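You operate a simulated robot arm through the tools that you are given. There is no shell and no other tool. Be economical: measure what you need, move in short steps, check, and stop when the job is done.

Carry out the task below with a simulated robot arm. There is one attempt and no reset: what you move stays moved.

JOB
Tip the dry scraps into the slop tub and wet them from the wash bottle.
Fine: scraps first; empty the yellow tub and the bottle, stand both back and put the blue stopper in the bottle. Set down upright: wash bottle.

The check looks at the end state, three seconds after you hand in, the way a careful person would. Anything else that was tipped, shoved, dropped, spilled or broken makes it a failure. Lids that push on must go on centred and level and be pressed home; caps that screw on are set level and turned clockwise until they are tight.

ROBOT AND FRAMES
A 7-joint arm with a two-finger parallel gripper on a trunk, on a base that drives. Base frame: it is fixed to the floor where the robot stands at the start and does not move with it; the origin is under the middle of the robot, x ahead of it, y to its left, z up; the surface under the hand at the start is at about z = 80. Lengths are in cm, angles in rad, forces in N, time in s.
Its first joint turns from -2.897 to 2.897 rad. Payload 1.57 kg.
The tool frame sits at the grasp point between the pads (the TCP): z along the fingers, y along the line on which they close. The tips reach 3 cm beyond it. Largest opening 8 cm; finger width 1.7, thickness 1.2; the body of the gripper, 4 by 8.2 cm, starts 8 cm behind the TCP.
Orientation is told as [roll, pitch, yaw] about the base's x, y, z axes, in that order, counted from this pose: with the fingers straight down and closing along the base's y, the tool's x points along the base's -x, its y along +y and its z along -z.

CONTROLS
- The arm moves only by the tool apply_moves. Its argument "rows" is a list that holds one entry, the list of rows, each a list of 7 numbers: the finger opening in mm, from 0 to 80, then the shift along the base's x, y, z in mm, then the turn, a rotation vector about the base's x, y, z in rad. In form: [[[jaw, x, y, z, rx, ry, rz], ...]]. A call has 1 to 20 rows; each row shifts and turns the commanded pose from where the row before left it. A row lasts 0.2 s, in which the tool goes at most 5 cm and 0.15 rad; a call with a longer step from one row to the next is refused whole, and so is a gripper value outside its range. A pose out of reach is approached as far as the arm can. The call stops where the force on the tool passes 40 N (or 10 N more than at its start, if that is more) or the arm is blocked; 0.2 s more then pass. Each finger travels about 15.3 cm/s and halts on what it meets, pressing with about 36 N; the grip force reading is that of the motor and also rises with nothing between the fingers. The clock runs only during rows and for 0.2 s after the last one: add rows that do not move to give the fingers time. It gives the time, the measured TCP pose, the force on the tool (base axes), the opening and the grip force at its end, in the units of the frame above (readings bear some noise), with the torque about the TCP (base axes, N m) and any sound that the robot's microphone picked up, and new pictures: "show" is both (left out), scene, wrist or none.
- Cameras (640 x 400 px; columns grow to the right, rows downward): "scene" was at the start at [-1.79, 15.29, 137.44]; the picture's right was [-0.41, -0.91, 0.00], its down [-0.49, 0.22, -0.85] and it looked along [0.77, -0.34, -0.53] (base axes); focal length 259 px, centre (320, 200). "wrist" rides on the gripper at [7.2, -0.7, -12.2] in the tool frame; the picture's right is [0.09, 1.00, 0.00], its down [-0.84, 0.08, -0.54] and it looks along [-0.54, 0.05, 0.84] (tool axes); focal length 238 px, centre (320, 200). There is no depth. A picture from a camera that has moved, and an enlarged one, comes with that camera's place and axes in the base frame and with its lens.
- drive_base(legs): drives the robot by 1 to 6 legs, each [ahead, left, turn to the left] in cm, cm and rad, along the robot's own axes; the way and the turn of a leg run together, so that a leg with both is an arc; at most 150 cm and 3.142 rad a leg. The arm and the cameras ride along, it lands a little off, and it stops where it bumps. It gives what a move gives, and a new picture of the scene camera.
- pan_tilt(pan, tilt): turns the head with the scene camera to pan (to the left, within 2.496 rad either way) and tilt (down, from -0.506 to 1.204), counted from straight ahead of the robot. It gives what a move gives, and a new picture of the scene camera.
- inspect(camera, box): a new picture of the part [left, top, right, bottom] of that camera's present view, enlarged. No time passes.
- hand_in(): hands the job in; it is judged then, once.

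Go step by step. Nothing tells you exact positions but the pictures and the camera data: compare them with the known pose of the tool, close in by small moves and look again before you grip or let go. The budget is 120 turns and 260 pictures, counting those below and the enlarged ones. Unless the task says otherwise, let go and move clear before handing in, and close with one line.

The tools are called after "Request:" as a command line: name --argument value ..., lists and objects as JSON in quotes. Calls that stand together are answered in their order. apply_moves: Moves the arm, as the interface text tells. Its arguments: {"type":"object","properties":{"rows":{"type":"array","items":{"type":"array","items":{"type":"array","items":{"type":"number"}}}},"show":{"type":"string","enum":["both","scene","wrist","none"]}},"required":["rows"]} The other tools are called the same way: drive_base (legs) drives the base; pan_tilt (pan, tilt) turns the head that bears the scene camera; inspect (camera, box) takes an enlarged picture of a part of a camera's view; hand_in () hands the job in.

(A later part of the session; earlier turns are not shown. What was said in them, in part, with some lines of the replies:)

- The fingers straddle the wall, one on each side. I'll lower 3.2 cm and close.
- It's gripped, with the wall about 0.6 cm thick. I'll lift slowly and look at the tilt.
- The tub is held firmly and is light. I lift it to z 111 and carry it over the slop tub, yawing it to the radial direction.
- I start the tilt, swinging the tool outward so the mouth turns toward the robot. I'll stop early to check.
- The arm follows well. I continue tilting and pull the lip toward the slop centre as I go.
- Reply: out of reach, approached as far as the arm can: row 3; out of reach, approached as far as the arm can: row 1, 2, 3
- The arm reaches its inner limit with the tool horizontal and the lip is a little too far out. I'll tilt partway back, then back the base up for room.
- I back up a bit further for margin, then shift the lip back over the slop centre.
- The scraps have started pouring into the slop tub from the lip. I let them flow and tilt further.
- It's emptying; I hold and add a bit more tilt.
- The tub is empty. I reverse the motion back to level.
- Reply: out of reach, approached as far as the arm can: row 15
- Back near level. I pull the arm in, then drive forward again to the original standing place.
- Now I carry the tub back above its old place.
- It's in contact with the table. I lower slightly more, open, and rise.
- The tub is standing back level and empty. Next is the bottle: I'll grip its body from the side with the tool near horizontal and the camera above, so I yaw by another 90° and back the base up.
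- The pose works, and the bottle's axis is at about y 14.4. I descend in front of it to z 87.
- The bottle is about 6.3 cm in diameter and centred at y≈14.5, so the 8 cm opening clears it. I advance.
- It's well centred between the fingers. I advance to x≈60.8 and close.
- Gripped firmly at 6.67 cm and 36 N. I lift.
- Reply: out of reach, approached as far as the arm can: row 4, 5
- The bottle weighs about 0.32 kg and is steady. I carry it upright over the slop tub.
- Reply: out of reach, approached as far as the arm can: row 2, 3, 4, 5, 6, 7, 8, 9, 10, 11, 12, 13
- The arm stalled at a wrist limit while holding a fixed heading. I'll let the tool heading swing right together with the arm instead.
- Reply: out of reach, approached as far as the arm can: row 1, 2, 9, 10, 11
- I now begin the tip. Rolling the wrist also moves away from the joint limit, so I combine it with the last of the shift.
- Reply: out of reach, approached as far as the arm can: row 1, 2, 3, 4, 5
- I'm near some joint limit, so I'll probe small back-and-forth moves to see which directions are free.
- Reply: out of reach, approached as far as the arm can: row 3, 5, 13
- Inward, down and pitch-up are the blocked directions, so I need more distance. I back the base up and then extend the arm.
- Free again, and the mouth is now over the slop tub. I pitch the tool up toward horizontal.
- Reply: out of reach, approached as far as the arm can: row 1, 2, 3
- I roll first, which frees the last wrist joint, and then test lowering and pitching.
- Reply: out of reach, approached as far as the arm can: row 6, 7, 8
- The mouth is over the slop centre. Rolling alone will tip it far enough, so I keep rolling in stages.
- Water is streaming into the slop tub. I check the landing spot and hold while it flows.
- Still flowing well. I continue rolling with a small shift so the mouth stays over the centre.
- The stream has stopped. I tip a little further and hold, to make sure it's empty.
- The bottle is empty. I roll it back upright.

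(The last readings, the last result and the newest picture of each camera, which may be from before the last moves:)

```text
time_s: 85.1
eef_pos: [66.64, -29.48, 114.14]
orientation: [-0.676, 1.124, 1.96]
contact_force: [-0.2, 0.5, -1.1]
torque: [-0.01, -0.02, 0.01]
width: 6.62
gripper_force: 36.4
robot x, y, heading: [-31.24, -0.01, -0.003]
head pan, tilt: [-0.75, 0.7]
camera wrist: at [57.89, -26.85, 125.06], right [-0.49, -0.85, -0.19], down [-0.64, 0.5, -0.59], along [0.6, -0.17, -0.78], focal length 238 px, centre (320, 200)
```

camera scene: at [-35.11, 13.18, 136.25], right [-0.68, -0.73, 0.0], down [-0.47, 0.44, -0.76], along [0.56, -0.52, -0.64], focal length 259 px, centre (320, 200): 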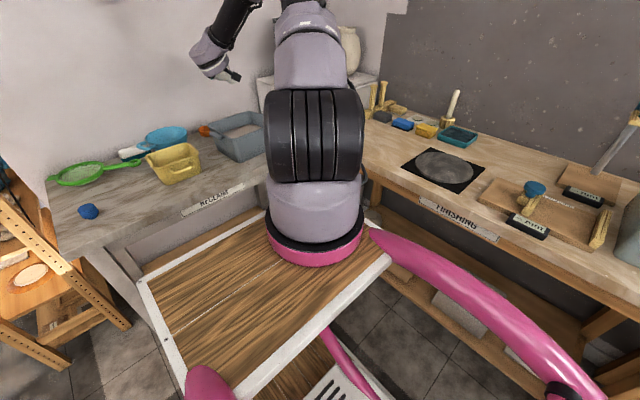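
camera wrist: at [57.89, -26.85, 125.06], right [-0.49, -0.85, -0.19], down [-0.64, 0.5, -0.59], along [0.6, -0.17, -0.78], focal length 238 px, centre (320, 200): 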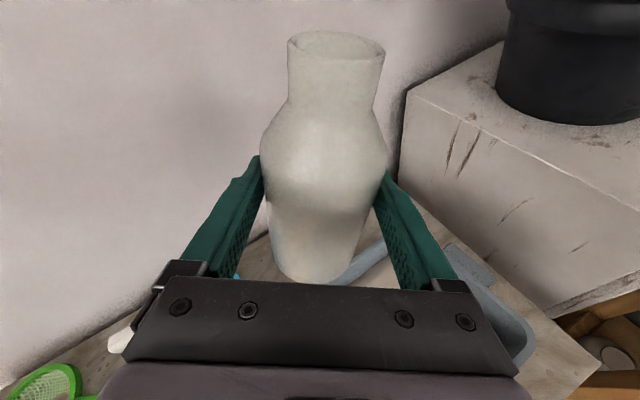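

I swing it back toward its place, keeping the heading in step with the arm.

Request:
apply_moves --rows '[[[20, -4, 20, 5, 0, 0, 0.02], [20, -4, 35, 5, 0, 0, 0.035], [20, -4, 40, 5, 0, 0, 0.04], [20, -4, 40, 0, 0, 0, 0.04], [20, -4, 40, 0, 0, 0, 0.04], [20, -4, 40, 0, 0, 0, 0.04], [20, -4, 40, 0, 0, 0, 0.04], [20, -4, 40, 0, 0, 0, 0.04], [20, -4, 40, 0, 0, 0, 0.04], [20, -4, 40, 0, 0, 0, 0.04], [20, -4, 40, 0, 0, 0, 0.04], [20, -4, 25, 0, 0, 0, 0.03], [20, 0, 0, 0, 0, 0, 0]]]'

```text
time_s: 87.9
eef_pos: [61.8, 14.64, 115.87]
orientation: [-0.679, 1.122, 2.402]
contact_force: [-0.1, 0.7, -0.5]
torque: [0.04, 0.0, -0.02]
width: 6.6
gripper_force: 36.0
robot x, y, heading: [-31.68, -0.08, -0.005]
head pan, tilt: [-0.75, 0.7]
camera scene: at [-35.11, 13.19, 136.25], right [-0.68, -0.73, 0.0], down [-0.47, 0.44, -0.76], along [0.56, -0.52, -0.64], focal length 259 px, centre (320, 200)
camera wrist: at [52.75, 13.11, 126.66], right [-0.08, -0.98, -0.19], down [-0.79, 0.17, -0.59], along [0.61, 0.1, -0.78], focal length 238 px, centre (320, 200)
```

scene: 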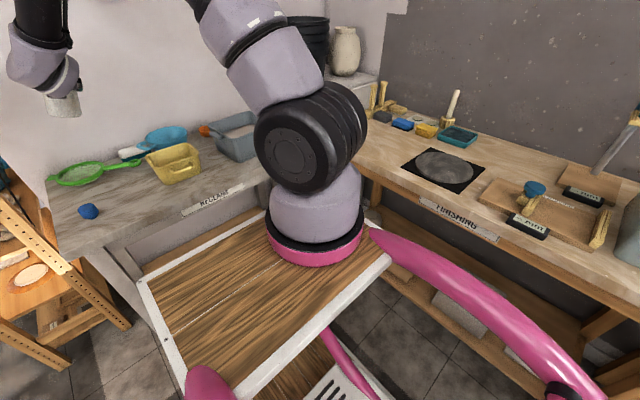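
wrist: 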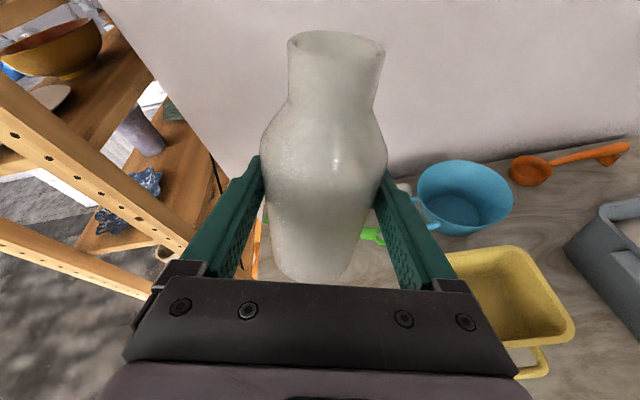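

I correct the remaining lean so the bottle stands vertical.

Request:
apply_moves --rows '[[[20, 0, 0, 0, -0.136, 0.001, 0.0485], [20, 0, 0, 0, -0.136, 0.001, 0.0485], [20, 0, 0, 0, 0, -0.07, 0], [20, 0, 0, 0, 0, 0, 0]]]' --show "none"

```text
time_s: 88.9
eef_pos: [61.88, 14.59, 115.81]
orientation: [-0.018, 1.298, 3.114]
contact_force: [-0.3, -0.3, -1.2]
torque: [-0.01, 0.03, 0.02]
width: 6.57
gripper_force: 35.7
robot x, y, heading: [-31.19, -0.55, -0.002]
head pan, tilt: [-0.75, 0.7]
```

The bottle seems to have pitched slightly in the grip. I check its lean with the scene camera before setting it down.

Request:
apply_moves --rows '[[[20, -5, 0, -45, 0, 0, 0.015], [20, -5, 0, -45, 0, 0, 0], [20, 0, 0, -45, 0, 0, 0], [20, 0, 0, -45, 0, 0, 0], [20, 0, 0, -45, 0, 0, 0], [20, 0, 0, 0, 0, 0, 0]]]' --show "wrist"

Request:
pan_tilt --pan -0.1 --tilt 0.5

```text
time_s: 90.3
eef_pos: [61.33, 15.3, 96.03]
orientation: [-0.023, 1.297, 3.127]
contact_force: [0.7, -0.6, -0.7]
torque: [0.01, 0.0, -0.01]
width: 6.61
gripper_force: 36.0
out of reach, approached as far as the arm can: row 3, 4
robot x, y, heading: [-31.56, -0.07, -0.006]
head pan, tilt: [-0.75, 0.7]
camera wrist: at [51.43, 15.68, 106.37], right [0.03, -1.0, 0.08], down [-0.75, -0.08, -0.66], along [0.66, -0.04, -0.75], focal length 238 px, centre (320, 200)
```

wrist: 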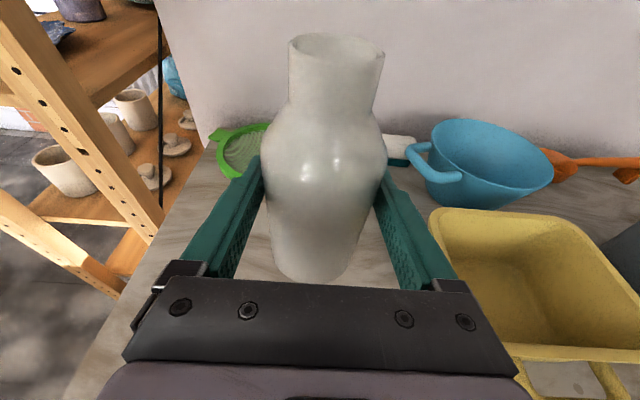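

```text
time_s: 91.4
eef_pos: [61.18, 15.18, 96.0]
orientation: [-0.022, 1.296, 3.127]
contact_force: [0.2, -0.1, 0.0]
torque: [0.01, 0.02, 0.0]
width: 6.61
gripper_force: 36.3
robot x, y, heading: [-31.3, -0.21, -0.002]
head pan, tilt: [-0.099, 0.499]
camera scene: at [-32.26, 18.07, 138.02], right [-0.1, -0.99, 0.0], down [-0.48, 0.05, -0.88], along [0.87, -0.09, -0.48], focal length 259 px, centre (320, 200)
```

scene: 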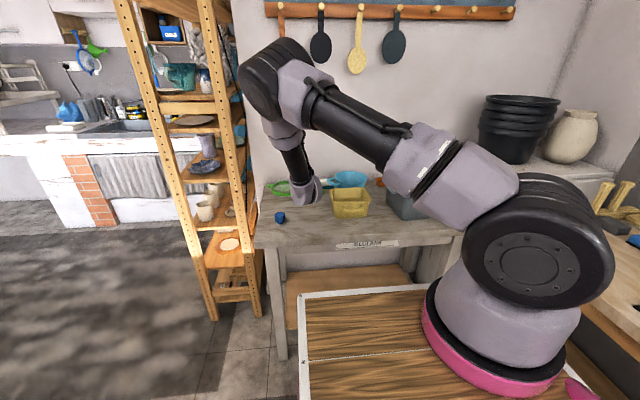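

Any lean or slip is small, a few mm. I keep lowering toward the table while watching the force.

Request:
apply_moves --rows '[[[20, -2, -4, -20, 0, 0, 0], [20, -2, -3, -20, 0, 0, 0], [20, 0, 0, -20, 0, 0, 0], [20, 0, 0, -12, 0, 0, 0], [20, 0, 0, 0, 0, 0, 0]]]' --show "wrist"

```text
time_s: 92.6
eef_pos: [60.8, 14.61, 88.86]
orientation: [-0.021, 1.296, 3.129]
contact_force: [-0.1, 0.0, -1.0]
torque: [-0.02, 0.01, 0.0]
width: 6.59
gripper_force: 35.2
robot x, y, heading: [-31.35, 0.18, -0.002]
head pan, tilt: [-0.099, 0.499]
camera wrist: at [51.02, 14.96, 99.16], right [0.03, -1.0, 0.08], down [-0.75, -0.08, -0.66], along [0.66, -0.04, -0.75], focal length 238 px, centre (320, 200)
```

wrist: 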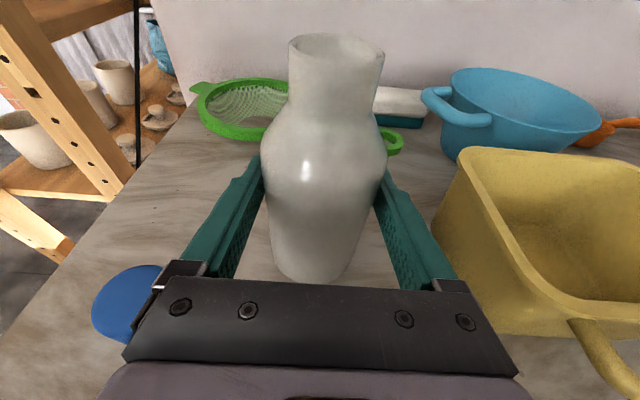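

Request:
apply_moves --rows '[[[20, 0, 0, -5, 0, 0, 0], [20, 0, 0, -4, 0, 0, 0], [20, 0, 0, -3, 0, 0, 0], [20, 0, 0, 0, 0, 0, 0]]]' --show "none"

```text
time_s: 93.6
eef_pos: [60.83, 14.4, 87.7]
orientation: [-0.023, 1.298, 3.123]
contact_force: [-0.7, -0.7, 6.3]
torque: [-0.18, -0.16, -0.02]
width: 6.64
gripper_force: 35.6
robot x, y, heading: [-31.34, 0.21, -0.001]
head pan, tilt: [-0.099, 0.499]
```

It's in contact with the table, with 6 N of support. I release gently and look.

Request:
apply_moves --rows '[[[64, 0, 0, 0, 0, 0, 0], [68, 0, 0, 0, 0, 0, 0], [72, 0, 0, 0, 0, 0, 0], [80, 0, 0, 0, 0, 0, 0], [80, 0, 0, 0, 0, 0, 0], [80, 0, 0, 0, 0, 0, 0]]]' --show "wrist"

```text
time_s: 95.0
eef_pos: [60.85, 14.35, 87.6]
orientation: [-0.021, 1.296, 3.126]
contact_force: [-0.3, -0.2, 0.7]
torque: [0.01, 0.0, -0.02]
width: 7.98
gripper_force: 0.1
robot x, y, heading: [-31.3, -0.02, 0.003]
head pan, tilt: [-0.099, 0.499]
camera wrist: at [51.07, 15.0, 97.99], right [0.03, -1.0, 0.08], down [-0.75, -0.08, -0.66], along [0.66, -0.04, -0.75], focal length 238 px, centre (320, 200)
```

wrist: 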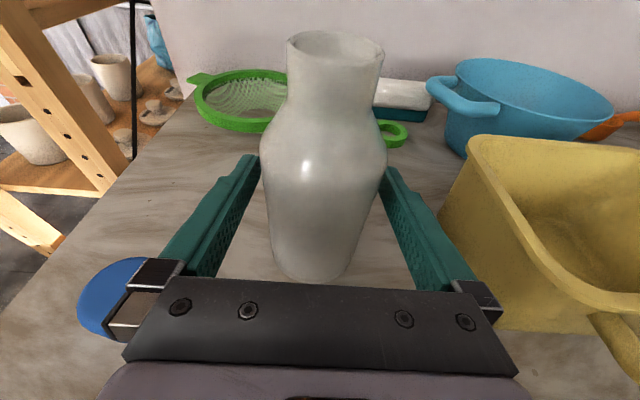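

It stands on its own. I back straight out and rise.

Request:
apply_moves --rows '[[[80, -25, 0, 0, 0, 0, 0], [80, -35, 0, 0, 0, 0, 0], [80, -35, 0, 0, 0, 0, 0], [80, -35, 0, 0, 0, 0, 0], [80, 0, 0, 40, 0, 0, 0], [80, 0, 0, 40, 0, 0, 0], [80, 0, 0, 40, 0, 0, 0], [80, 0, 0, 40, 0, 0, 0], [80, 0, 0, 40, 0, 0, 0], [80, 0, 0, 40, 0, 0, 0], [80, 0, 0, 40, 0, 0, 0], [80, 0, 0, 0, 0, 0, 0]]]'

```text
time_s: 97.6
eef_pos: [47.82, 14.47, 115.75]
orientation: [-0.018, 1.296, 3.127]
contact_force: [-0.1, -0.6, 0.1]
torque: [0.0, -0.02, -0.01]
width: 7.99
gripper_force: 0.1
robot x, y, heading: [-31.4, -0.35, -0.002]
head pan, tilt: [-0.099, 0.499]
camera scene: at [-32.25, 18.08, 138.02], right [-0.1, -0.99, 0.0], down [-0.48, 0.05, -0.88], along [0.87, -0.09, -0.48], focal length 259 px, centre (320, 200)
camera wrist: at [38.04, 15.03, 126.01], right [0.03, -1.0, 0.08], down [-0.75, -0.08, -0.66], along [0.66, -0.04, -0.75], focal length 238 px, centre (320, 200)
```

scene: 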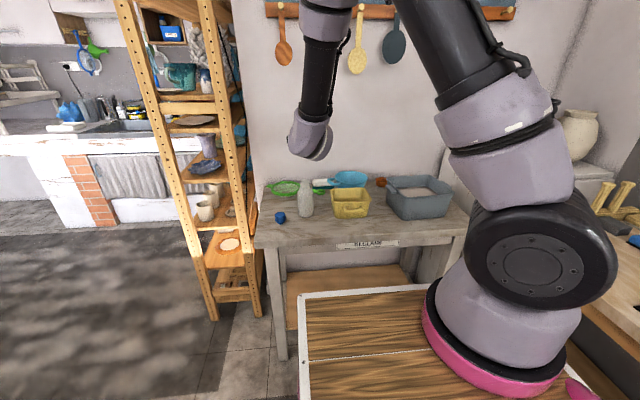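
wrist: 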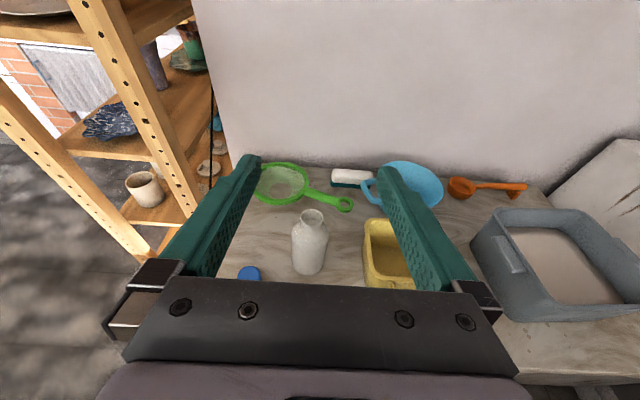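

All items are standing properly. I turn the tool back to pointing down and drive forward for the stopper.

Request:
apply_moves --rows '[[[80, 0, 0, 0, 0, 0.13, 0], [80, 0, 0, 0, 0, 0.13, 0], [80, 0, 0, 0, 0, 0.13, 0], [80, 0, 0, 0, 0, 0.13, 0], [80, 0, 0, 0, 0, 0.13, 0], [80, 0, 0, 0, 0, 0.13, 0], [80, 0, 0, 0, 0, 0.13, 0], [80, 0, 0, 0, 0, 0.13, 0], [80, 0, 0, 0, 0, 0.13, 0], [80, 0, 0, 0, 0, 0.126, 0], [80, 0, 0, 0, 0, 0, 0]]]' --show "none"

Request:
drive_base --legs '[[20, 0, 0]]'

Request:
apply_moves --rows '[[[80, -10, 5, 0, 0, 0, -0.13], [80, -10, 5, 0, 0, 0, -0.13], [80, -10, 5, 0, 0, 0, -0.13], [80, -10, 5, 0, 0, 0, -0.13], [80, -10, 5, 0, 0, 0, -0.13], [80, -10, 5, 0, 0, 0, -0.13], [80, -10, 10, 0, 0, 0, -0.13], [80, -10, 10, 0, 0, 0, -0.13], [80, -10, 10, 0, 0, 0, -0.13], [80, -10, 10, 0, 0, 0, -0.13], [80, -10, 10, 0, 0, 0, -0.13], [80, -10, 10, 0, 0, 0, -0.13], [80, 0, 0, 0, 0, 0, 0]]]'

```text
time_s: 100.0
eef_pos: [47.75, 14.54, 115.72]
orientation: [-0.007, -0.001, 3.139]
contact_force: [-0.4, 1.0, 0.7]
torque: [-0.01, -0.01, 0.02]
width: 8.0
gripper_force: 0.1
robot x, y, heading: [-31.26, 0.53, -0.002]
head pan, tilt: [-0.099, 0.499]
```

```text
time_s: 101.6
eef_pos: [67.87, 14.63, 115.77]
orientation: [-0.008, 0.001, 3.138]
contact_force: [0.5, -0.5, 0.0]
torque: [0.03, 0.03, 0.03]
width: 8.01
gripper_force: 0.2
robot x, y, heading: [-11.18, -0.16, -0.002]
head pan, tilt: [-0.099, 0.499]
camera scene: at [-12.25, 18.03, 138.02], right [-0.1, -0.99, 0.0], down [-0.48, 0.05, -0.88], along [0.87, -0.09, -0.48], focal length 259 px, centre (320, 200)
```

scene: 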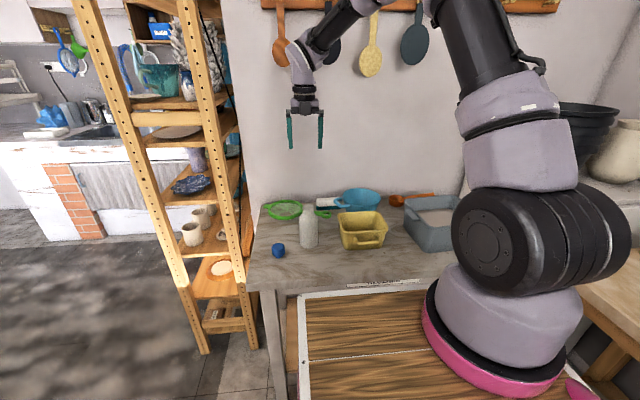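

```text
time_s: 104.4
eef_pos: [55.77, 23.63, 115.69]
orientation: [-0.005, 0.0, 1.576]
contact_force: [-0.4, -0.7, 0.0]
torque: [-0.01, 0.0, -0.01]
width: 8.0
gripper_force: 0.0
robot x, y, heading: [-11.05, 0.43, -0.002]
head pan, tilt: [-0.099, 0.499]
camera scene: at [-12.25, 18.03, 138.02], right [-0.1, -0.99, 0.0], down [-0.48, 0.05, -0.88], along [0.87, -0.09, -0.48], focal length 259 px, centre (320, 200)
camera wrist: at [56.47, 16.32, 128.04], right [-1.0, -0.1, -0.01], down [-0.09, 0.84, 0.54], along [-0.05, 0.54, -0.84], focal length 238 px, centre (320, 200)
```

scene: 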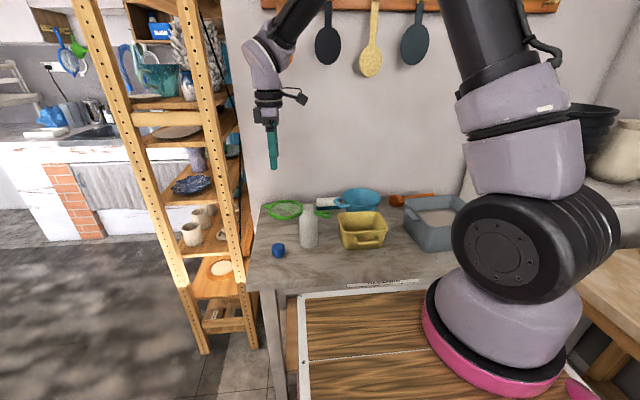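
wrist: 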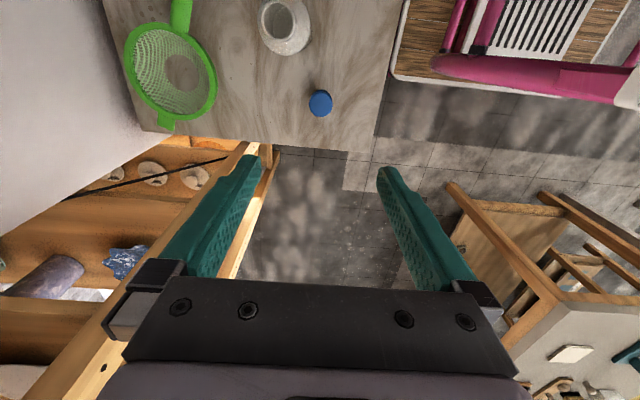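

Request:
inspect --camera "scene" --box '[255, 190, 345, 260]'

Request:
inspect --camera "wrist" --box '[240, 0, 350, 130]'

```text
5.71 times, centred on (300, 225) of scene
camera zoom: at [-12.25, 18.03, 138.02], right [-0.1, -0.99, 0.0], down [-0.48, 0.05, -0.88], along [0.87, -0.09, -0.48], focal length 1481 px, centre (434, 57)
```

zoom: 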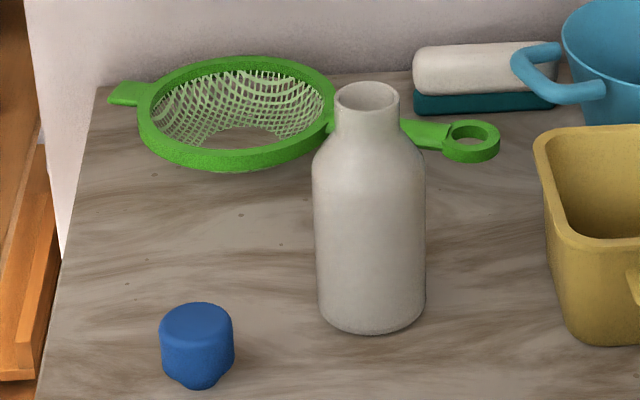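

```text
3.08 times, centred on (295, 65) of wrist
camera zoom: at [56.47, 16.32, 128.04], right [-1.0, -0.1, -0.01], down [-0.09, 0.84, 0.54], along [-0.05, 0.54, -0.84], focal length 733 px, centre (397, 615)
```

zoom: 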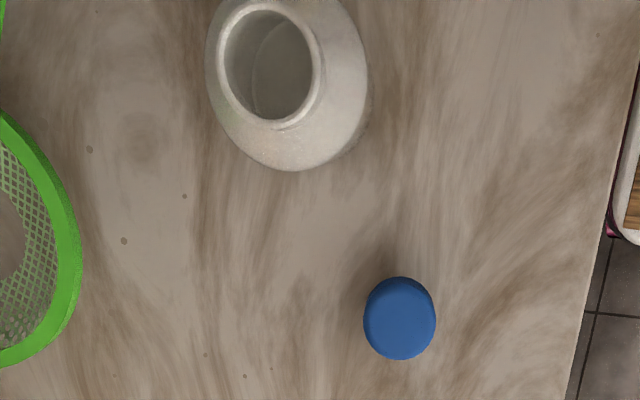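

The stopper sits cap-up on its plug, centred at about (55.8,24.55), with the cap about 4.2 cm wide and its top near z 84. I descend above it and check.

Request:
apply_moves --rows '[[[64, 0, 9, -40, 0, 0, -0.005], [64, 0, 0, -45, 0, 0, 0], [64, 0, 0, -45, 0, 0, 0], [64, 0, 0, -45, 0, 0, 0], [64, 0, 0, -45, 0, 0, 0], [64, 0, 0, 0, 0, 0, 0]]]'

Request:
inspect --camera "scene" --box '[240, 170, 345, 260]'

```text
time_s: 105.8
eef_pos: [55.82, 24.52, 93.72]
orientation: [-0.008, 0.0, 1.573]
contact_force: [0.3, 0.7, -1.0]
torque: [0.0, -0.02, 0.0]
width: 6.39
gripper_force: 0.0
robot x, y, heading: [-11.31, 0.2, -0.0]
head pan, tilt: [-0.099, 0.499]
camera scene: at [-12.27, 18.03, 138.02], right [-0.1, -0.99, 0.0], down [-0.48, 0.05, -0.88], along [0.87, -0.09, -0.48], focal length 259 px, centre (320, 200)
camera wrist: at [56.41, 17.18, 105.98], right [-1.0, -0.1, -0.01], down [-0.08, 0.84, 0.54], along [-0.05, 0.54, -0.84], focal length 238 px, centre (320, 200)
```

scene: 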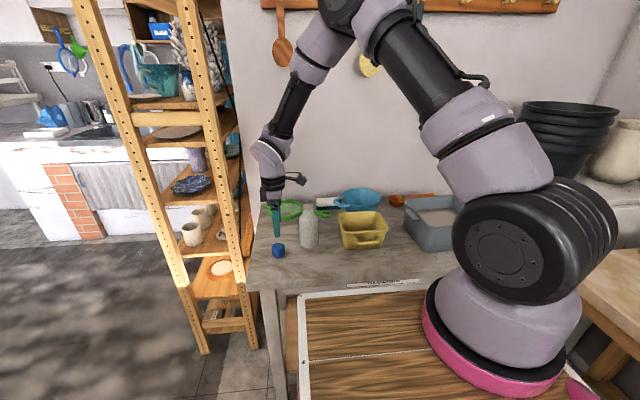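
wrist: 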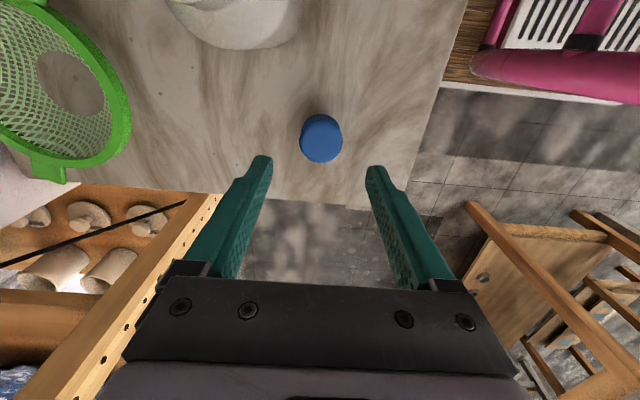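

```text
4.44 times, centred on (292, 215) of scene
camera zoom: at [-12.27, 18.03, 138.02], right [-0.1, -0.99, 0.0], down [-0.48, 0.05, -0.88], along [0.87, -0.09, -0.48], focal length 1152 px, centre (442, 133)
```

zoom: 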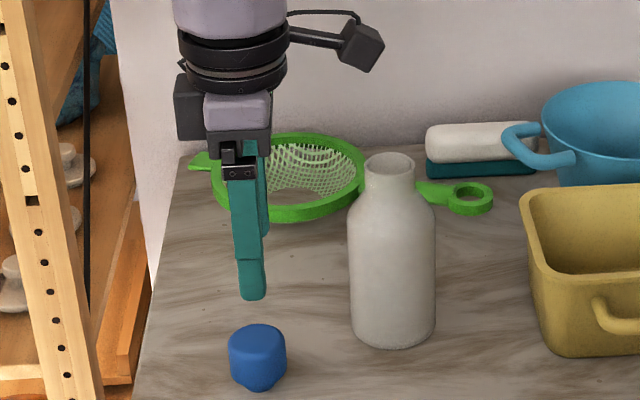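

Request:
apply_moves --rows '[[[64, -1, 2, -35, 0, 0, 0], [64, 0, 0, -35, 0, 0, 0], [64, 0, 0, -20, 0, 0, 0], [64, 0, 0, -7, 0, 0, 0], [64, 0, 0, 0, 0, 0, 0]]]' --show "wrist"

Request:
inspect --camera "scene" --box '[250, 200, 320, 265]'

```text
time_s: 107.0
eef_pos: [55.83, 24.71, 83.93]
orientation: [-0.006, 0.0, 1.574]
contact_force: [0.5, 0.1, 0.1]
torque: [0.03, -0.01, 0.03]
width: 6.41
gripper_force: 0.0
robot x, y, heading: [-11.57, -0.02, -0.006]
head pan, tilt: [-0.099, 0.499]
camera wrist: at [56.31, 17.42, 96.27], right [-1.0, -0.09, -0.01], down [-0.08, 0.84, 0.54], along [-0.05, 0.54, -0.84], focal length 238 px, centre (320, 200)
```

wrist: 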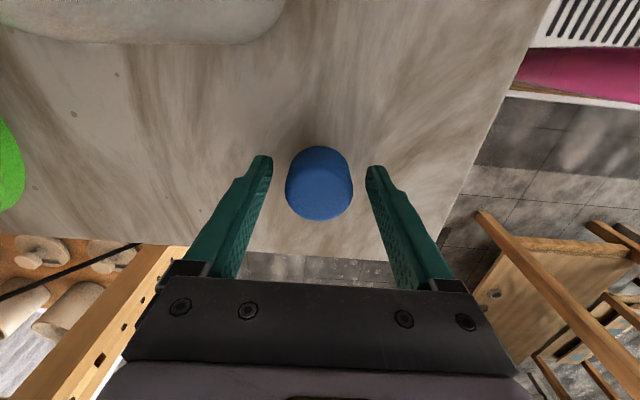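

```text
6.15 times, centred on (285, 232) of scene
camera zoom: at [-12.26, 18.04, 138.02], right [-0.1, -0.99, 0.0], down [-0.48, 0.05, -0.88], along [0.87, -0.09, -0.48], focal length 1595 px, centre (535, 0)
```

zoom: 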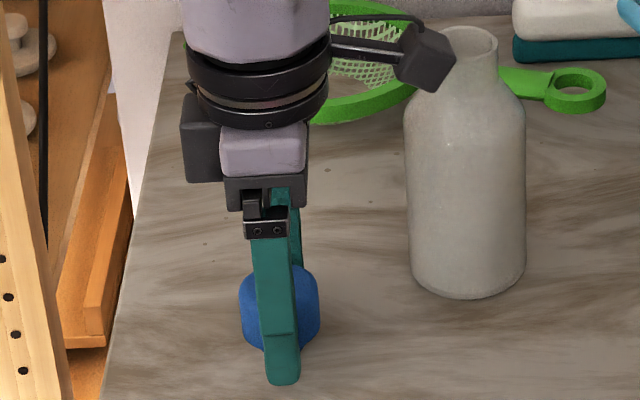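

Well aligned. I close on the cap.

Request:
apply_moves --rows '[[[52, 0, 0, 0, 0, 0, 0], [44, 0, 0, 0, 0, 0, 0], [36, 0, 0, 0, 0, 0, 0], [20, 0, 0, 0, 0, 0, 0], [20, 0, 0, 0, 0, 0, 0], [20, 0, 0, 0, 0, 0, 0]]]' --show "wrist"

```text
time_s: 108.4
eef_pos: [55.69, 24.8, 83.95]
orientation: [-0.004, 0.001, 1.575]
contact_force: [-0.3, 0.4, 0.5]
torque: [-0.01, -0.03, -0.01]
width: 3.91
gripper_force: 35.8
robot x, y, heading: [-11.28, -0.1, -0.003]
head pan, tilt: [-0.099, 0.499]
camera wrist: at [56.31, 17.43, 96.29], right [-1.0, -0.09, -0.01], down [-0.08, 0.84, 0.54], along [-0.05, 0.54, -0.84], focal length 238 px, centre (320, 200)
```

wrist: 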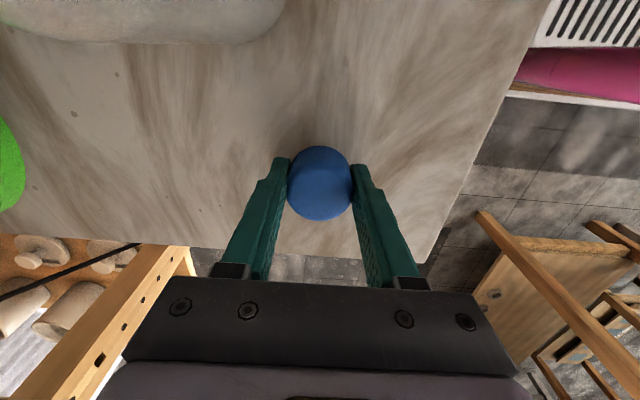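

Gripped at 3.9 cm. I lift and move above the bottle mouth.

Request:
apply_moves --rows '[[[20, 0, 0, 10, 0, 0, 0], [20, 0, 0, 30, 0, 0, 0], [20, 0, 0, 45, 0, 0, 0], [20, 0, 0, 45, 0, 0, 0], [20, 0, 0, 45, 0, 0, 0], [20, 0, 0, 45, 0, 0, 0], [20, 10, -20, 0, 0, 0, 0], [20, 15, -30, 0, 0, 0, 0], [20, 15, -30, 0, 0, 0, 0], [20, 12, -22, 0, 0, 0, 0], [20, 0, 0, 0, 0, 0, 0]]]'

Request:
inspect --camera "scene" --box '[255, 130, 355, 260]'

Request:
inspect --camera "wrist" --box '[240, 60, 400, 220]'

```text
time_s: 110.8
eef_pos: [60.8, 14.48, 106.08]
orientation: [-0.007, -0.001, 1.573]
contact_force: [0.8, -0.2, -0.3]
torque: [-0.01, 0.0, 0.03]
width: 3.94
gripper_force: 35.9
robot x, y, heading: [-12.04, 0.33, -0.005]
head pan, tilt: [-0.099, 0.499]
camera scene: at [-12.26, 18.04, 138.02], right [-0.1, -0.99, 0.0], down [-0.48, 0.05, -0.88], along [0.87, -0.09, -0.48], focal length 259 px, centre (320, 200)
camera wrist: at [61.55, 7.22, 118.37], right [-1.0, -0.09, -0.01], down [-0.08, 0.84, 0.54], along [-0.05, 0.54, -0.84], focal length 238 px, centre (320, 200)
```

scene: 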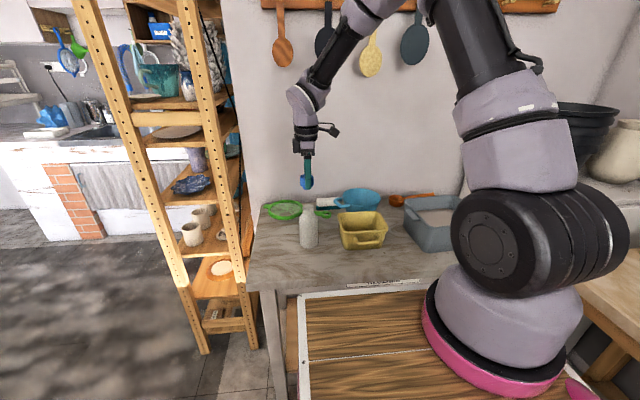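
wrist: 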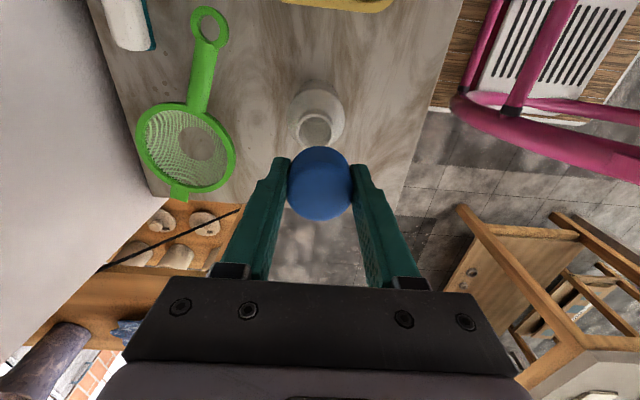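

```text
3.08 times, centred on (305, 195) of scene
camera zoom: at [-12.26, 18.04, 138.02], right [-0.1, -0.99, 0.0], down [-0.48, 0.05, -0.88], along [0.87, -0.09, -0.48], focal length 797 px, centre (366, 215)
```

zoom: 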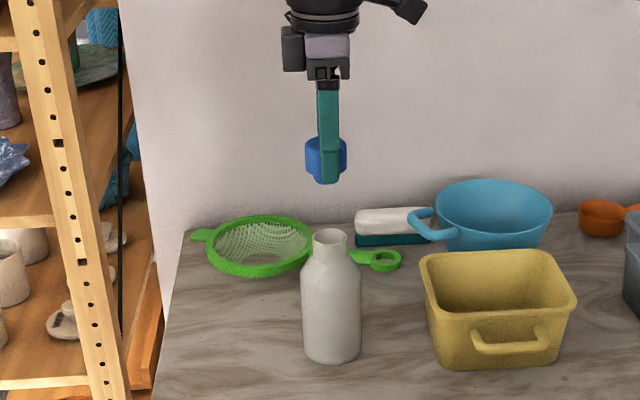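

```text
2.50 times, centred on (320, 140) of wrist
camera zoom: at [61.55, 7.22, 118.37], right [-1.0, -0.09, -0.01], down [-0.08, 0.84, 0.54], along [-0.05, 0.54, -0.84], focal length 596 px, centre (320, 350)
```

zoom: 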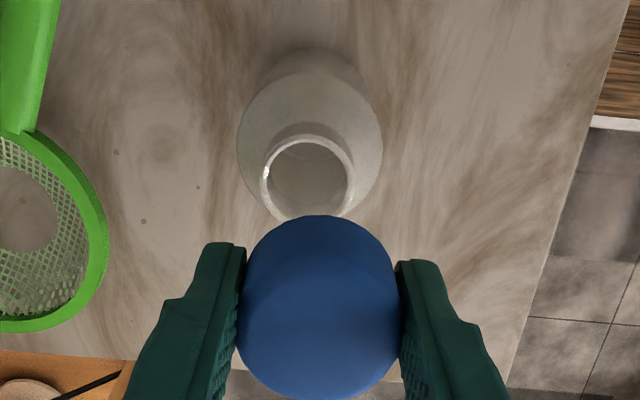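

The mouth works out to about (61.4,14.38,94.8), while the stopper is at (60.8,14.5). I shift +6 mm in x and −1 mm in y, then descend to just above it and check.

Request:
apply_moves --rows '[[[20, 6, -1, -20, 0, 0, 0], [20, 0, 0, -20, 0, 0, 0], [20, 0, 0, -18, 0, 0, 0], [20, 0, 0, 0, 0, 0, 0]]]'

Request:
inspect --camera "scene" --box '[280, 170, 340, 220]'

Request:
inspect --camera "wrist" --box '[250, 60, 390, 220]'

```text
time_s: 111.8
eef_pos: [61.55, 14.45, 100.25]
orientation: [-0.007, 0.001, 1.573]
contact_force: [-0.6, -0.1, 0.4]
torque: [-0.01, -0.02, 0.0]
width: 3.93
gripper_force: 35.7
robot x, y, heading: [-11.6, -0.46, 0.005]
head pan, tilt: [-0.099, 0.499]
camera scene: at [-12.26, 18.03, 138.02], right [-0.1, -0.99, 0.0], down [-0.48, 0.05, -0.88], along [0.87, -0.09, -0.48], focal length 259 px, centre (320, 200)
camera wrist: at [62.11, 7.11, 112.52], right [-1.0, -0.1, -0.01], down [-0.08, 0.84, 0.54], along [-0.05, 0.54, -0.84], focal length 238 px, centre (320, 200)
```

scene: 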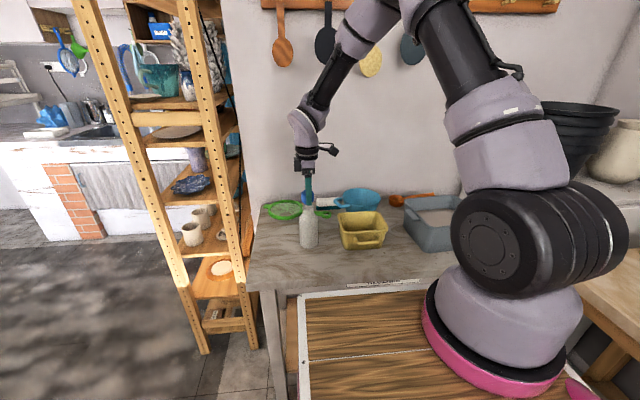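
wrist: 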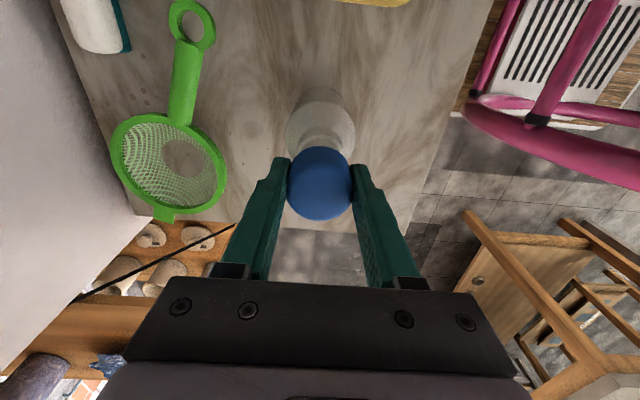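

```text
8.00 times, centred on (310, 195) of scene
camera zoom: at [-12.26, 18.03, 138.02], right [-0.1, -0.99, 0.0], down [-0.48, 0.05, -0.88], along [0.87, -0.09, -0.48], focal length 2073 px, centre (400, 240)
```

zoom: 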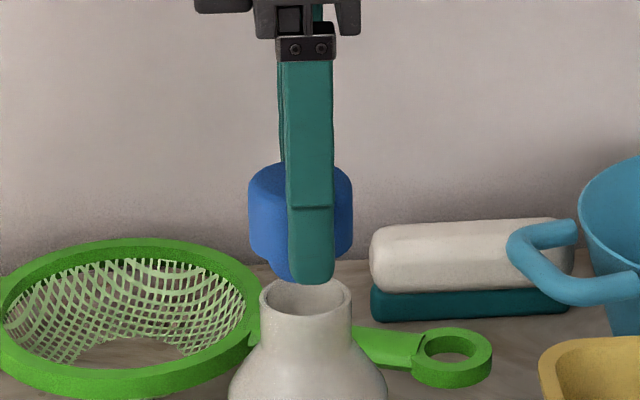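

```text
2.50 times, centred on (320, 140) of wrist
camera zoom: at [62.11, 7.11, 112.52], right [-1.0, -0.1, -0.01], down [-0.08, 0.84, 0.54], along [-0.05, 0.54, -0.84], focal length 596 px, centre (320, 350)
```

zoom: 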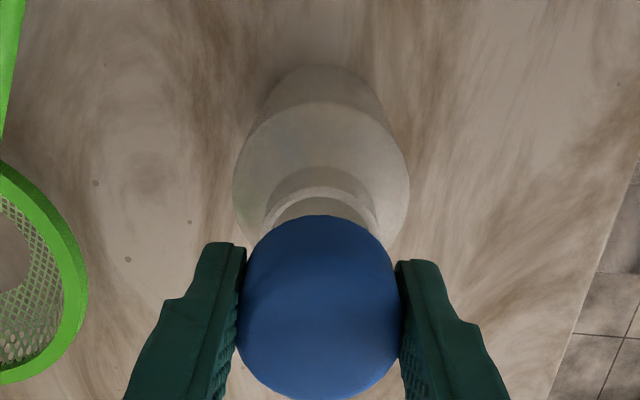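

x is aligned, and y needs about −1.3 mm. I adjust and lower gently until contact.

Request:
apply_moves --rows '[[[20, 0, -1.5, 0, 0, 0, 0], [20, 0, 0, -8, 0, 0, 0], [20, 0, 0, -5, 0, 0, 0], [20, 0, 0, -5, 0, 0, 0], [20, 0, 0, 0, 0, 0, 0]]]'

Request:
inspect --camera "scene" --box '[280, 170, 340, 220]'

```text
time_s: 113.0
eef_pos: [61.41, 14.17, 98.47]
orientation: [-0.008, 0.0, 1.574]
contact_force: [0.0, -0.5, -0.9]
torque: [-0.02, -0.01, -0.01]
width: 3.96
gripper_force: 36.8
robot x, y, heading: [-11.23, 0.15, -0.0]
head pan, tilt: [-0.099, 0.499]
camera scene: at [-12.26, 18.03, 138.02], right [-0.1, -0.99, 0.0], down [-0.48, 0.05, -0.88], along [0.87, -0.09, -0.48], focal length 259 px, centre (320, 200)
camera wrist: at [62.14, 6.96, 110.71], right [-1.0, -0.09, -0.01], down [-0.08, 0.84, 0.54], along [-0.05, 0.54, -0.84], focal length 238 px, centre (320, 200)
```

scene: 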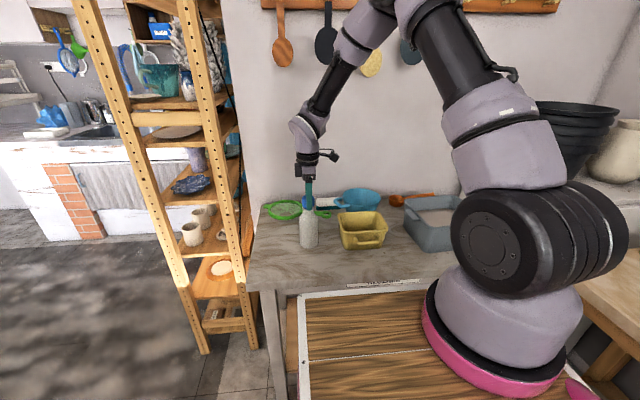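
wrist: 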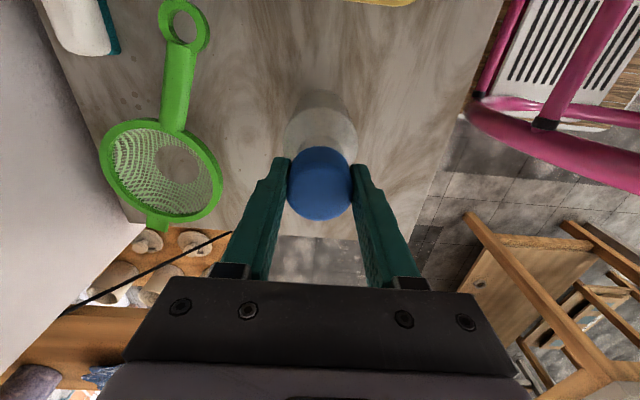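

```text
8.00 times, centred on (310, 195) of scene
camera zoom: at [-12.26, 18.03, 138.02], right [-0.1, -0.99, 0.0], down [-0.48, 0.05, -0.88], along [0.87, -0.09, -0.48], focal length 2073 px, centre (400, 240)
```

zoom: 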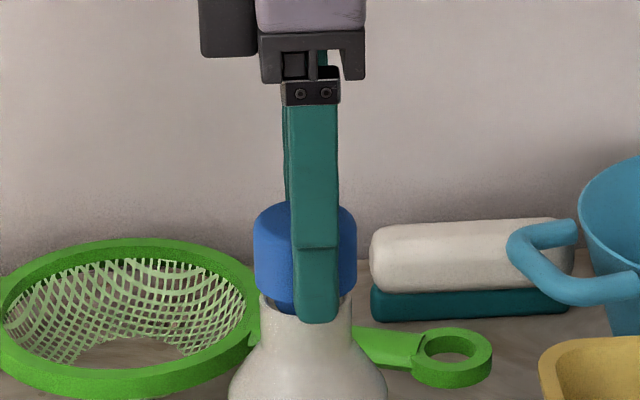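

The plug is just entering and is well centred. The fingertips reach beside the neck, so I lower a little more, then release and press from above.

Request:
apply_moves --rows '[[[20, 0, 0, -4, 0, 0, 0], [20, 0, 0, -3, 0, 0, 0], [20, 0, 0, 0, 0, 0, 0]]]' --show "none"

Request:
inspect --camera "scene" --box '[280, 170, 340, 220]'

```text
time_s: 113.8
eef_pos: [61.54, 14.28, 97.95]
orientation: [-0.011, 0.001, 1.573]
contact_force: [-4.8, -2.2, 40.1]
torque: [0.07, 0.92, 0.05]
width: 3.94
gripper_force: 36.2
robot x, y, heading: [-11.17, 0.16, 0.002]
head pan, tilt: [-0.099, 0.499]
```

```text
8.00 times, centred on (310, 195) of scene
camera zoom: at [-12.4, 18.0, 138.02], right [-0.1, -0.99, 0.0], down [-0.48, 0.05, -0.88], along [0.87, -0.09, -0.48], focal length 2073 px, centre (400, 240)
```

zoom: 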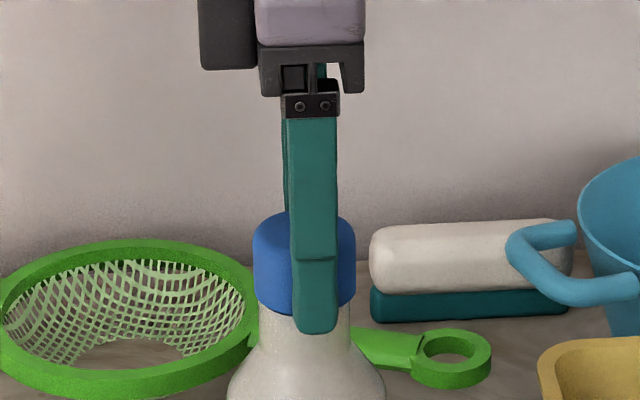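

I've reached 40 N with the cap nearly at the rim, probably one fingertip touching the neck edge. I release, rise, and inspect.

Request:
apply_moves --rows '[[[20, 0, 0, 2, 0, 0, 0], [42, 0, 0, 0, 0, 0, 0], [48, 0, 0, 0, 0, 0, 0], [56, 0, 0, 0, 0, 0, 0], [60, 0, 0, 0, 0, 0, 0], [60, 0, 0, 20, 0, 0, 0], [60, 0, 0, 40, 0, 0, 0], [60, 0, 0, 40, 0, 0, 0], [60, 0, 0, 0, 0, 0, 0]]]'

Request:
inspect --camera "scene" --box '[280, 170, 340, 255]'

Request:
inspect --camera "wrist" --box '[260, 40, 380, 180]'

```text
time_s: 115.8
eef_pos: [61.45, 14.29, 107.97]
orientation: [-0.005, 0.002, 1.574]
contact_force: [-0.9, 0.4, -0.9]
torque: [0.01, 0.03, 0.01]
width: 6.0
gripper_force: 0.0
robot x, y, heading: [-11.08, -0.19, 0.002]
head pan, tilt: [-0.099, 0.499]
camera scene: at [-12.25, 18.04, 138.02], right [-0.1, -0.99, 0.0], down [-0.48, 0.05, -0.88], along [0.87, -0.09, -0.48], focal length 259 px, centre (320, 200)
camera wrist: at [62.13, 6.99, 120.25], right [-1.0, -0.09, -0.01], down [-0.08, 0.84, 0.54], along [-0.05, 0.54, -0.84], focal length 238 px, centre (320, 200)
```

scene: 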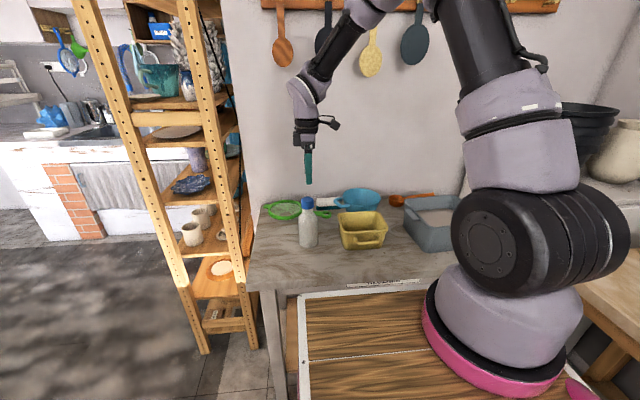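
wrist: 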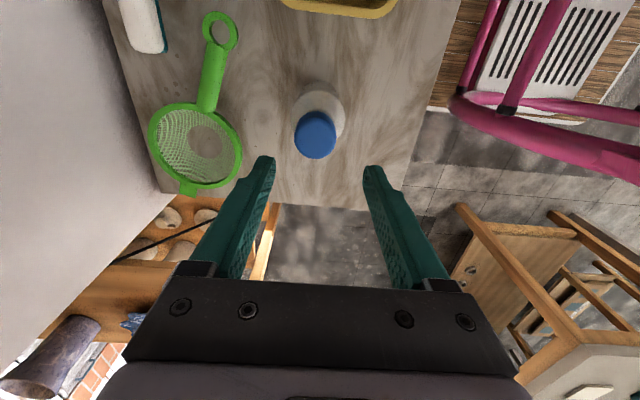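

```text
4.71 times, centred on (310, 212) of scene
camera zoom: at [-12.25, 18.04, 138.02], right [-0.1, -0.99, 0.0], down [-0.48, 0.05, -0.88], along [0.87, -0.09, -0.48], focal length 1220 px, centre (367, 141)
```

zoom: 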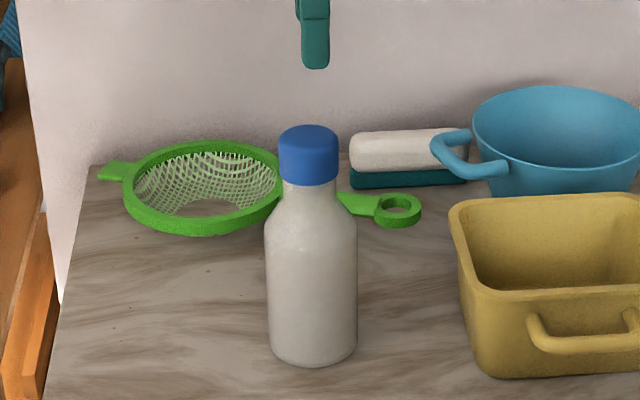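

```text
2.86 times, centred on (320, 110) of wrist
camera zoom: at [62.13, 6.99, 120.25], right [-1.0, -0.09, -0.01], down [-0.08, 0.84, 0.54], along [-0.05, 0.54, -0.84], focal length 681 px, centre (320, 457)
```

zoom: 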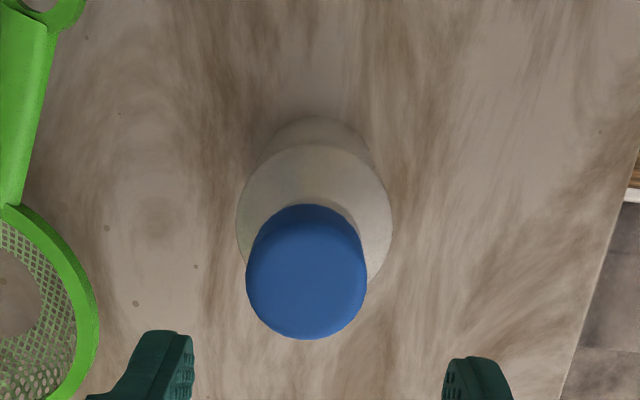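

The stopper is on and level. Next I close the fingers and press down on its centre to seat it fully.

Request:
apply_moves --rows '[[[20, 3, 0.5, 0, 0, 0, 0], [0, 0, 0, 0, 0, 0, 0], [0, 0, 0, 0, 0, 0, 0], [0, 0, 0, -30, 0, 0, 0], [0, 0, 0, -25, 0, 0, 0], [0, 0, 0, -8, 0, 0, 0], [0, 0, 0, -5, 0, 0, 0], [0, 0, 0, -4, 0, 0, 0], [0, 0, 0, -4, 0, 0, 0], [0, 0, 0, -4, 0, 0, 0], [0, 0, 0, -4, 0, 0, 0], [0, 0, 0, -4, 0, 0, 0]]]'

Request:
inspect --camera "scene" --box '[280, 170, 340, 255]'

```text
time_s: 117.8
eef_pos: [62.06, 14.4, 100.9]
orientation: [-0.017, -0.004, 1.572]
contact_force: [-2.9, -1.2, 17.8]
torque: [0.04, 0.0, 0.02]
width: 0.0
gripper_force: 21.1
robot x, y, heading: [-11.61, 0.07, -0.004]
head pan, tilt: [-0.099, 0.499]
stopped in row 10: the force on the tool passed its limit at 48 N (the readings are from after the stop); the commanded pose is now the measured one
camera scene: at [-12.33, 18.01, 138.02], right [-0.1, -0.99, 0.0], down [-0.48, 0.05, -0.88], along [0.87, -0.09, -0.48], focal length 259 px, centre (320, 200)
camera wrist: at [62.54, 7.14, 113.05], right [-1.0, -0.09, -0.02], down [-0.09, 0.83, 0.54], along [-0.04, 0.54, -0.84], focal length 238 px, centre (320, 200)
```

scene: 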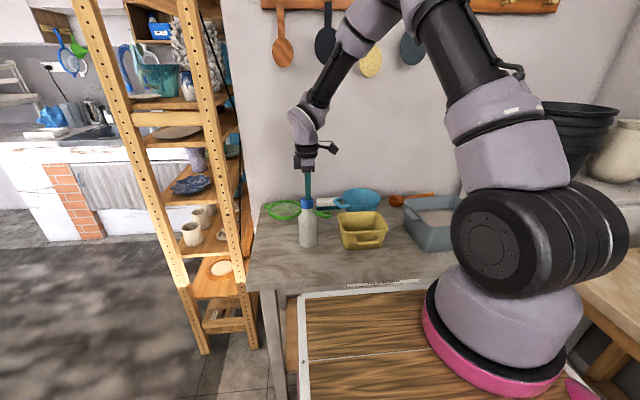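
wrist: 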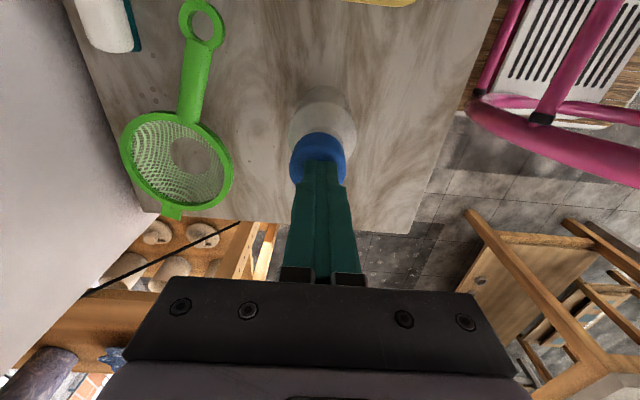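

```text
4.71 times, centred on (310, 212) of scene
camera zoom: at [-12.33, 18.01, 138.02], right [-0.1, -0.99, 0.0], down [-0.48, 0.05, -0.88], along [0.87, -0.09, -0.48], focal length 1220 px, centre (367, 141)
```

zoom: 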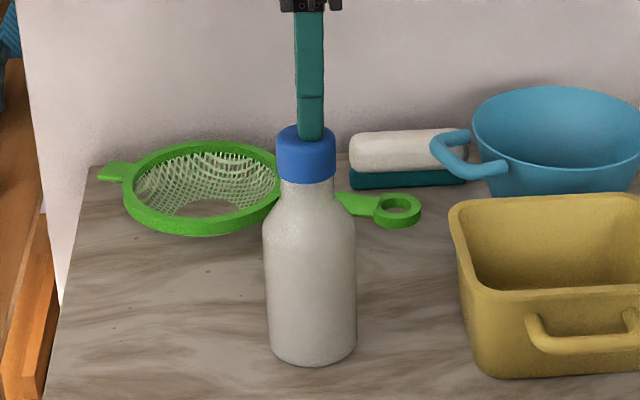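

The press reached 48 N with no further travel, so the stopper is seated. I rise clear and inspect closely.

Request:
apply_moves --rows '[[[0, 0, 0, 20, 0, 0, 0], [0, 0, 0, 40, 0, 0, 0], [0, 0, 0, 45, 0, 0, 0], [0, 0, 0, 45, 0, 0, 0], [0, 0, 0, 45, 0, 0, 0], [0, 0, 0, 0, 0, 0, 0], [0, 0, 0, 0, 0, 0, 0]]]'

Request:
inspect --camera "scene" --box '[280, 180, 340, 220]'

Request:
inspect --camera "wrist" --box '[250, 20, 370, 140]'

Request:
inspect --camera "scene" --box '[250, 170, 480, 290]'

```text
time_s: 119.5
eef_pos: [62.01, 14.34, 120.0]
orientation: [-0.01, -0.001, 1.576]
contact_force: [-0.2, -0.3, -0.1]
torque: [0.0, 0.01, -0.02]
width: 0.02
gripper_force: 21.6
robot x, y, heading: [-11.38, -0.22, -0.003]
head pan, tilt: [-0.099, 0.499]
camera scene: at [-12.26, 18.03, 138.02], right [-0.1, -0.99, 0.0], down [-0.48, 0.05, -0.88], along [0.87, -0.09, -0.48], focal length 259 px, centre (320, 200)
camera wrist: at [62.57, 7.06, 132.31], right [-1.0, -0.09, -0.01], down [-0.09, 0.84, 0.54], along [-0.04, 0.54, -0.84], focal length 238 px, centre (320, 200)
```

scene: 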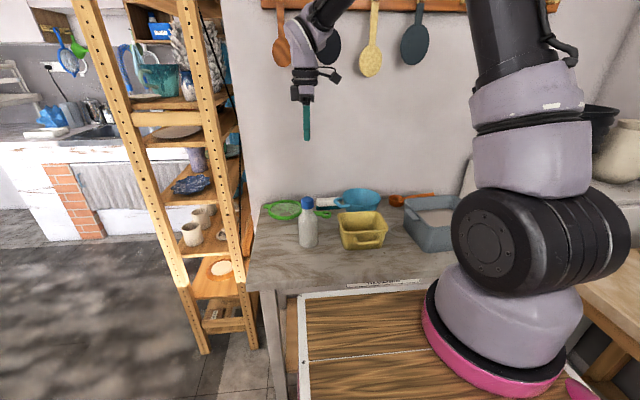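
wrist: 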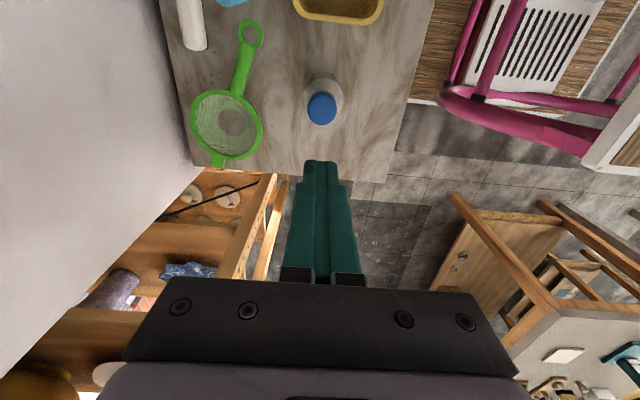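

```text
10.00 times, centred on (310, 200) of scene
camera zoom: at [-12.26, 18.03, 138.02], right [-0.1, -0.99, 0.0], down [-0.48, 0.05, -0.88], along [0.87, -0.09, -0.48], focal length 2592 px, centre (420, 200)
```

zoom: 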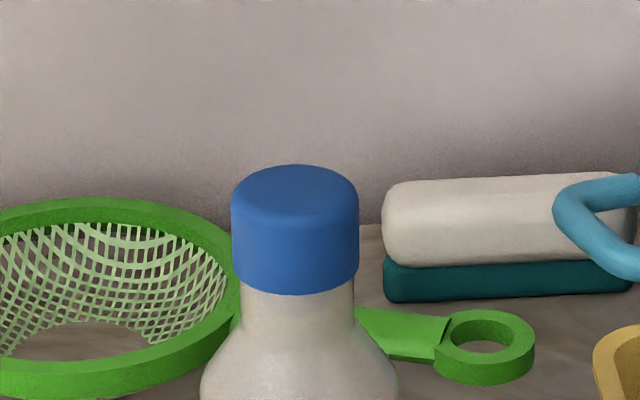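

```text
3.33 times, centred on (310, 80) of wrist
camera zoom: at [62.57, 7.06, 132.31], right [-1.0, -0.09, -0.01], down [-0.09, 0.84, 0.54], along [-0.04, 0.54, -0.84], focal length 794 px, centre (353, 600)
```

zoom: 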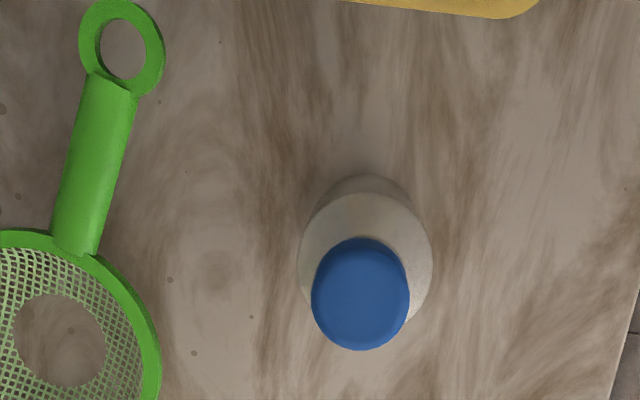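

```text
2.78 times, centred on (365, 230) of scene
camera zoom: at [-12.26, 18.03, 138.02], right [-0.1, -0.99, 0.0], down [-0.48, 0.05, -0.88], along [0.87, -0.09, -0.48], focal length 721 px, centre (195, 116)
```

zoom: 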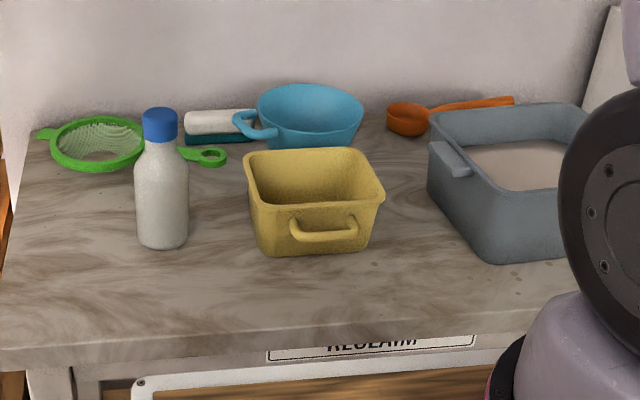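

The stopper is level, centred and flush on the upright bottle. The yellow tub is empty and standing in its place, nothing else has moved, and the arm is clear, so I hand in.

Request:
hand_in

```text
The job is handed in.
```

The job is handed in: I tipped the scraps into the slop tub first, then emptied the wash bottle over them. The yellow tub and bottle are both standing back in place, and the blue stopper is pressed home in the bottle.
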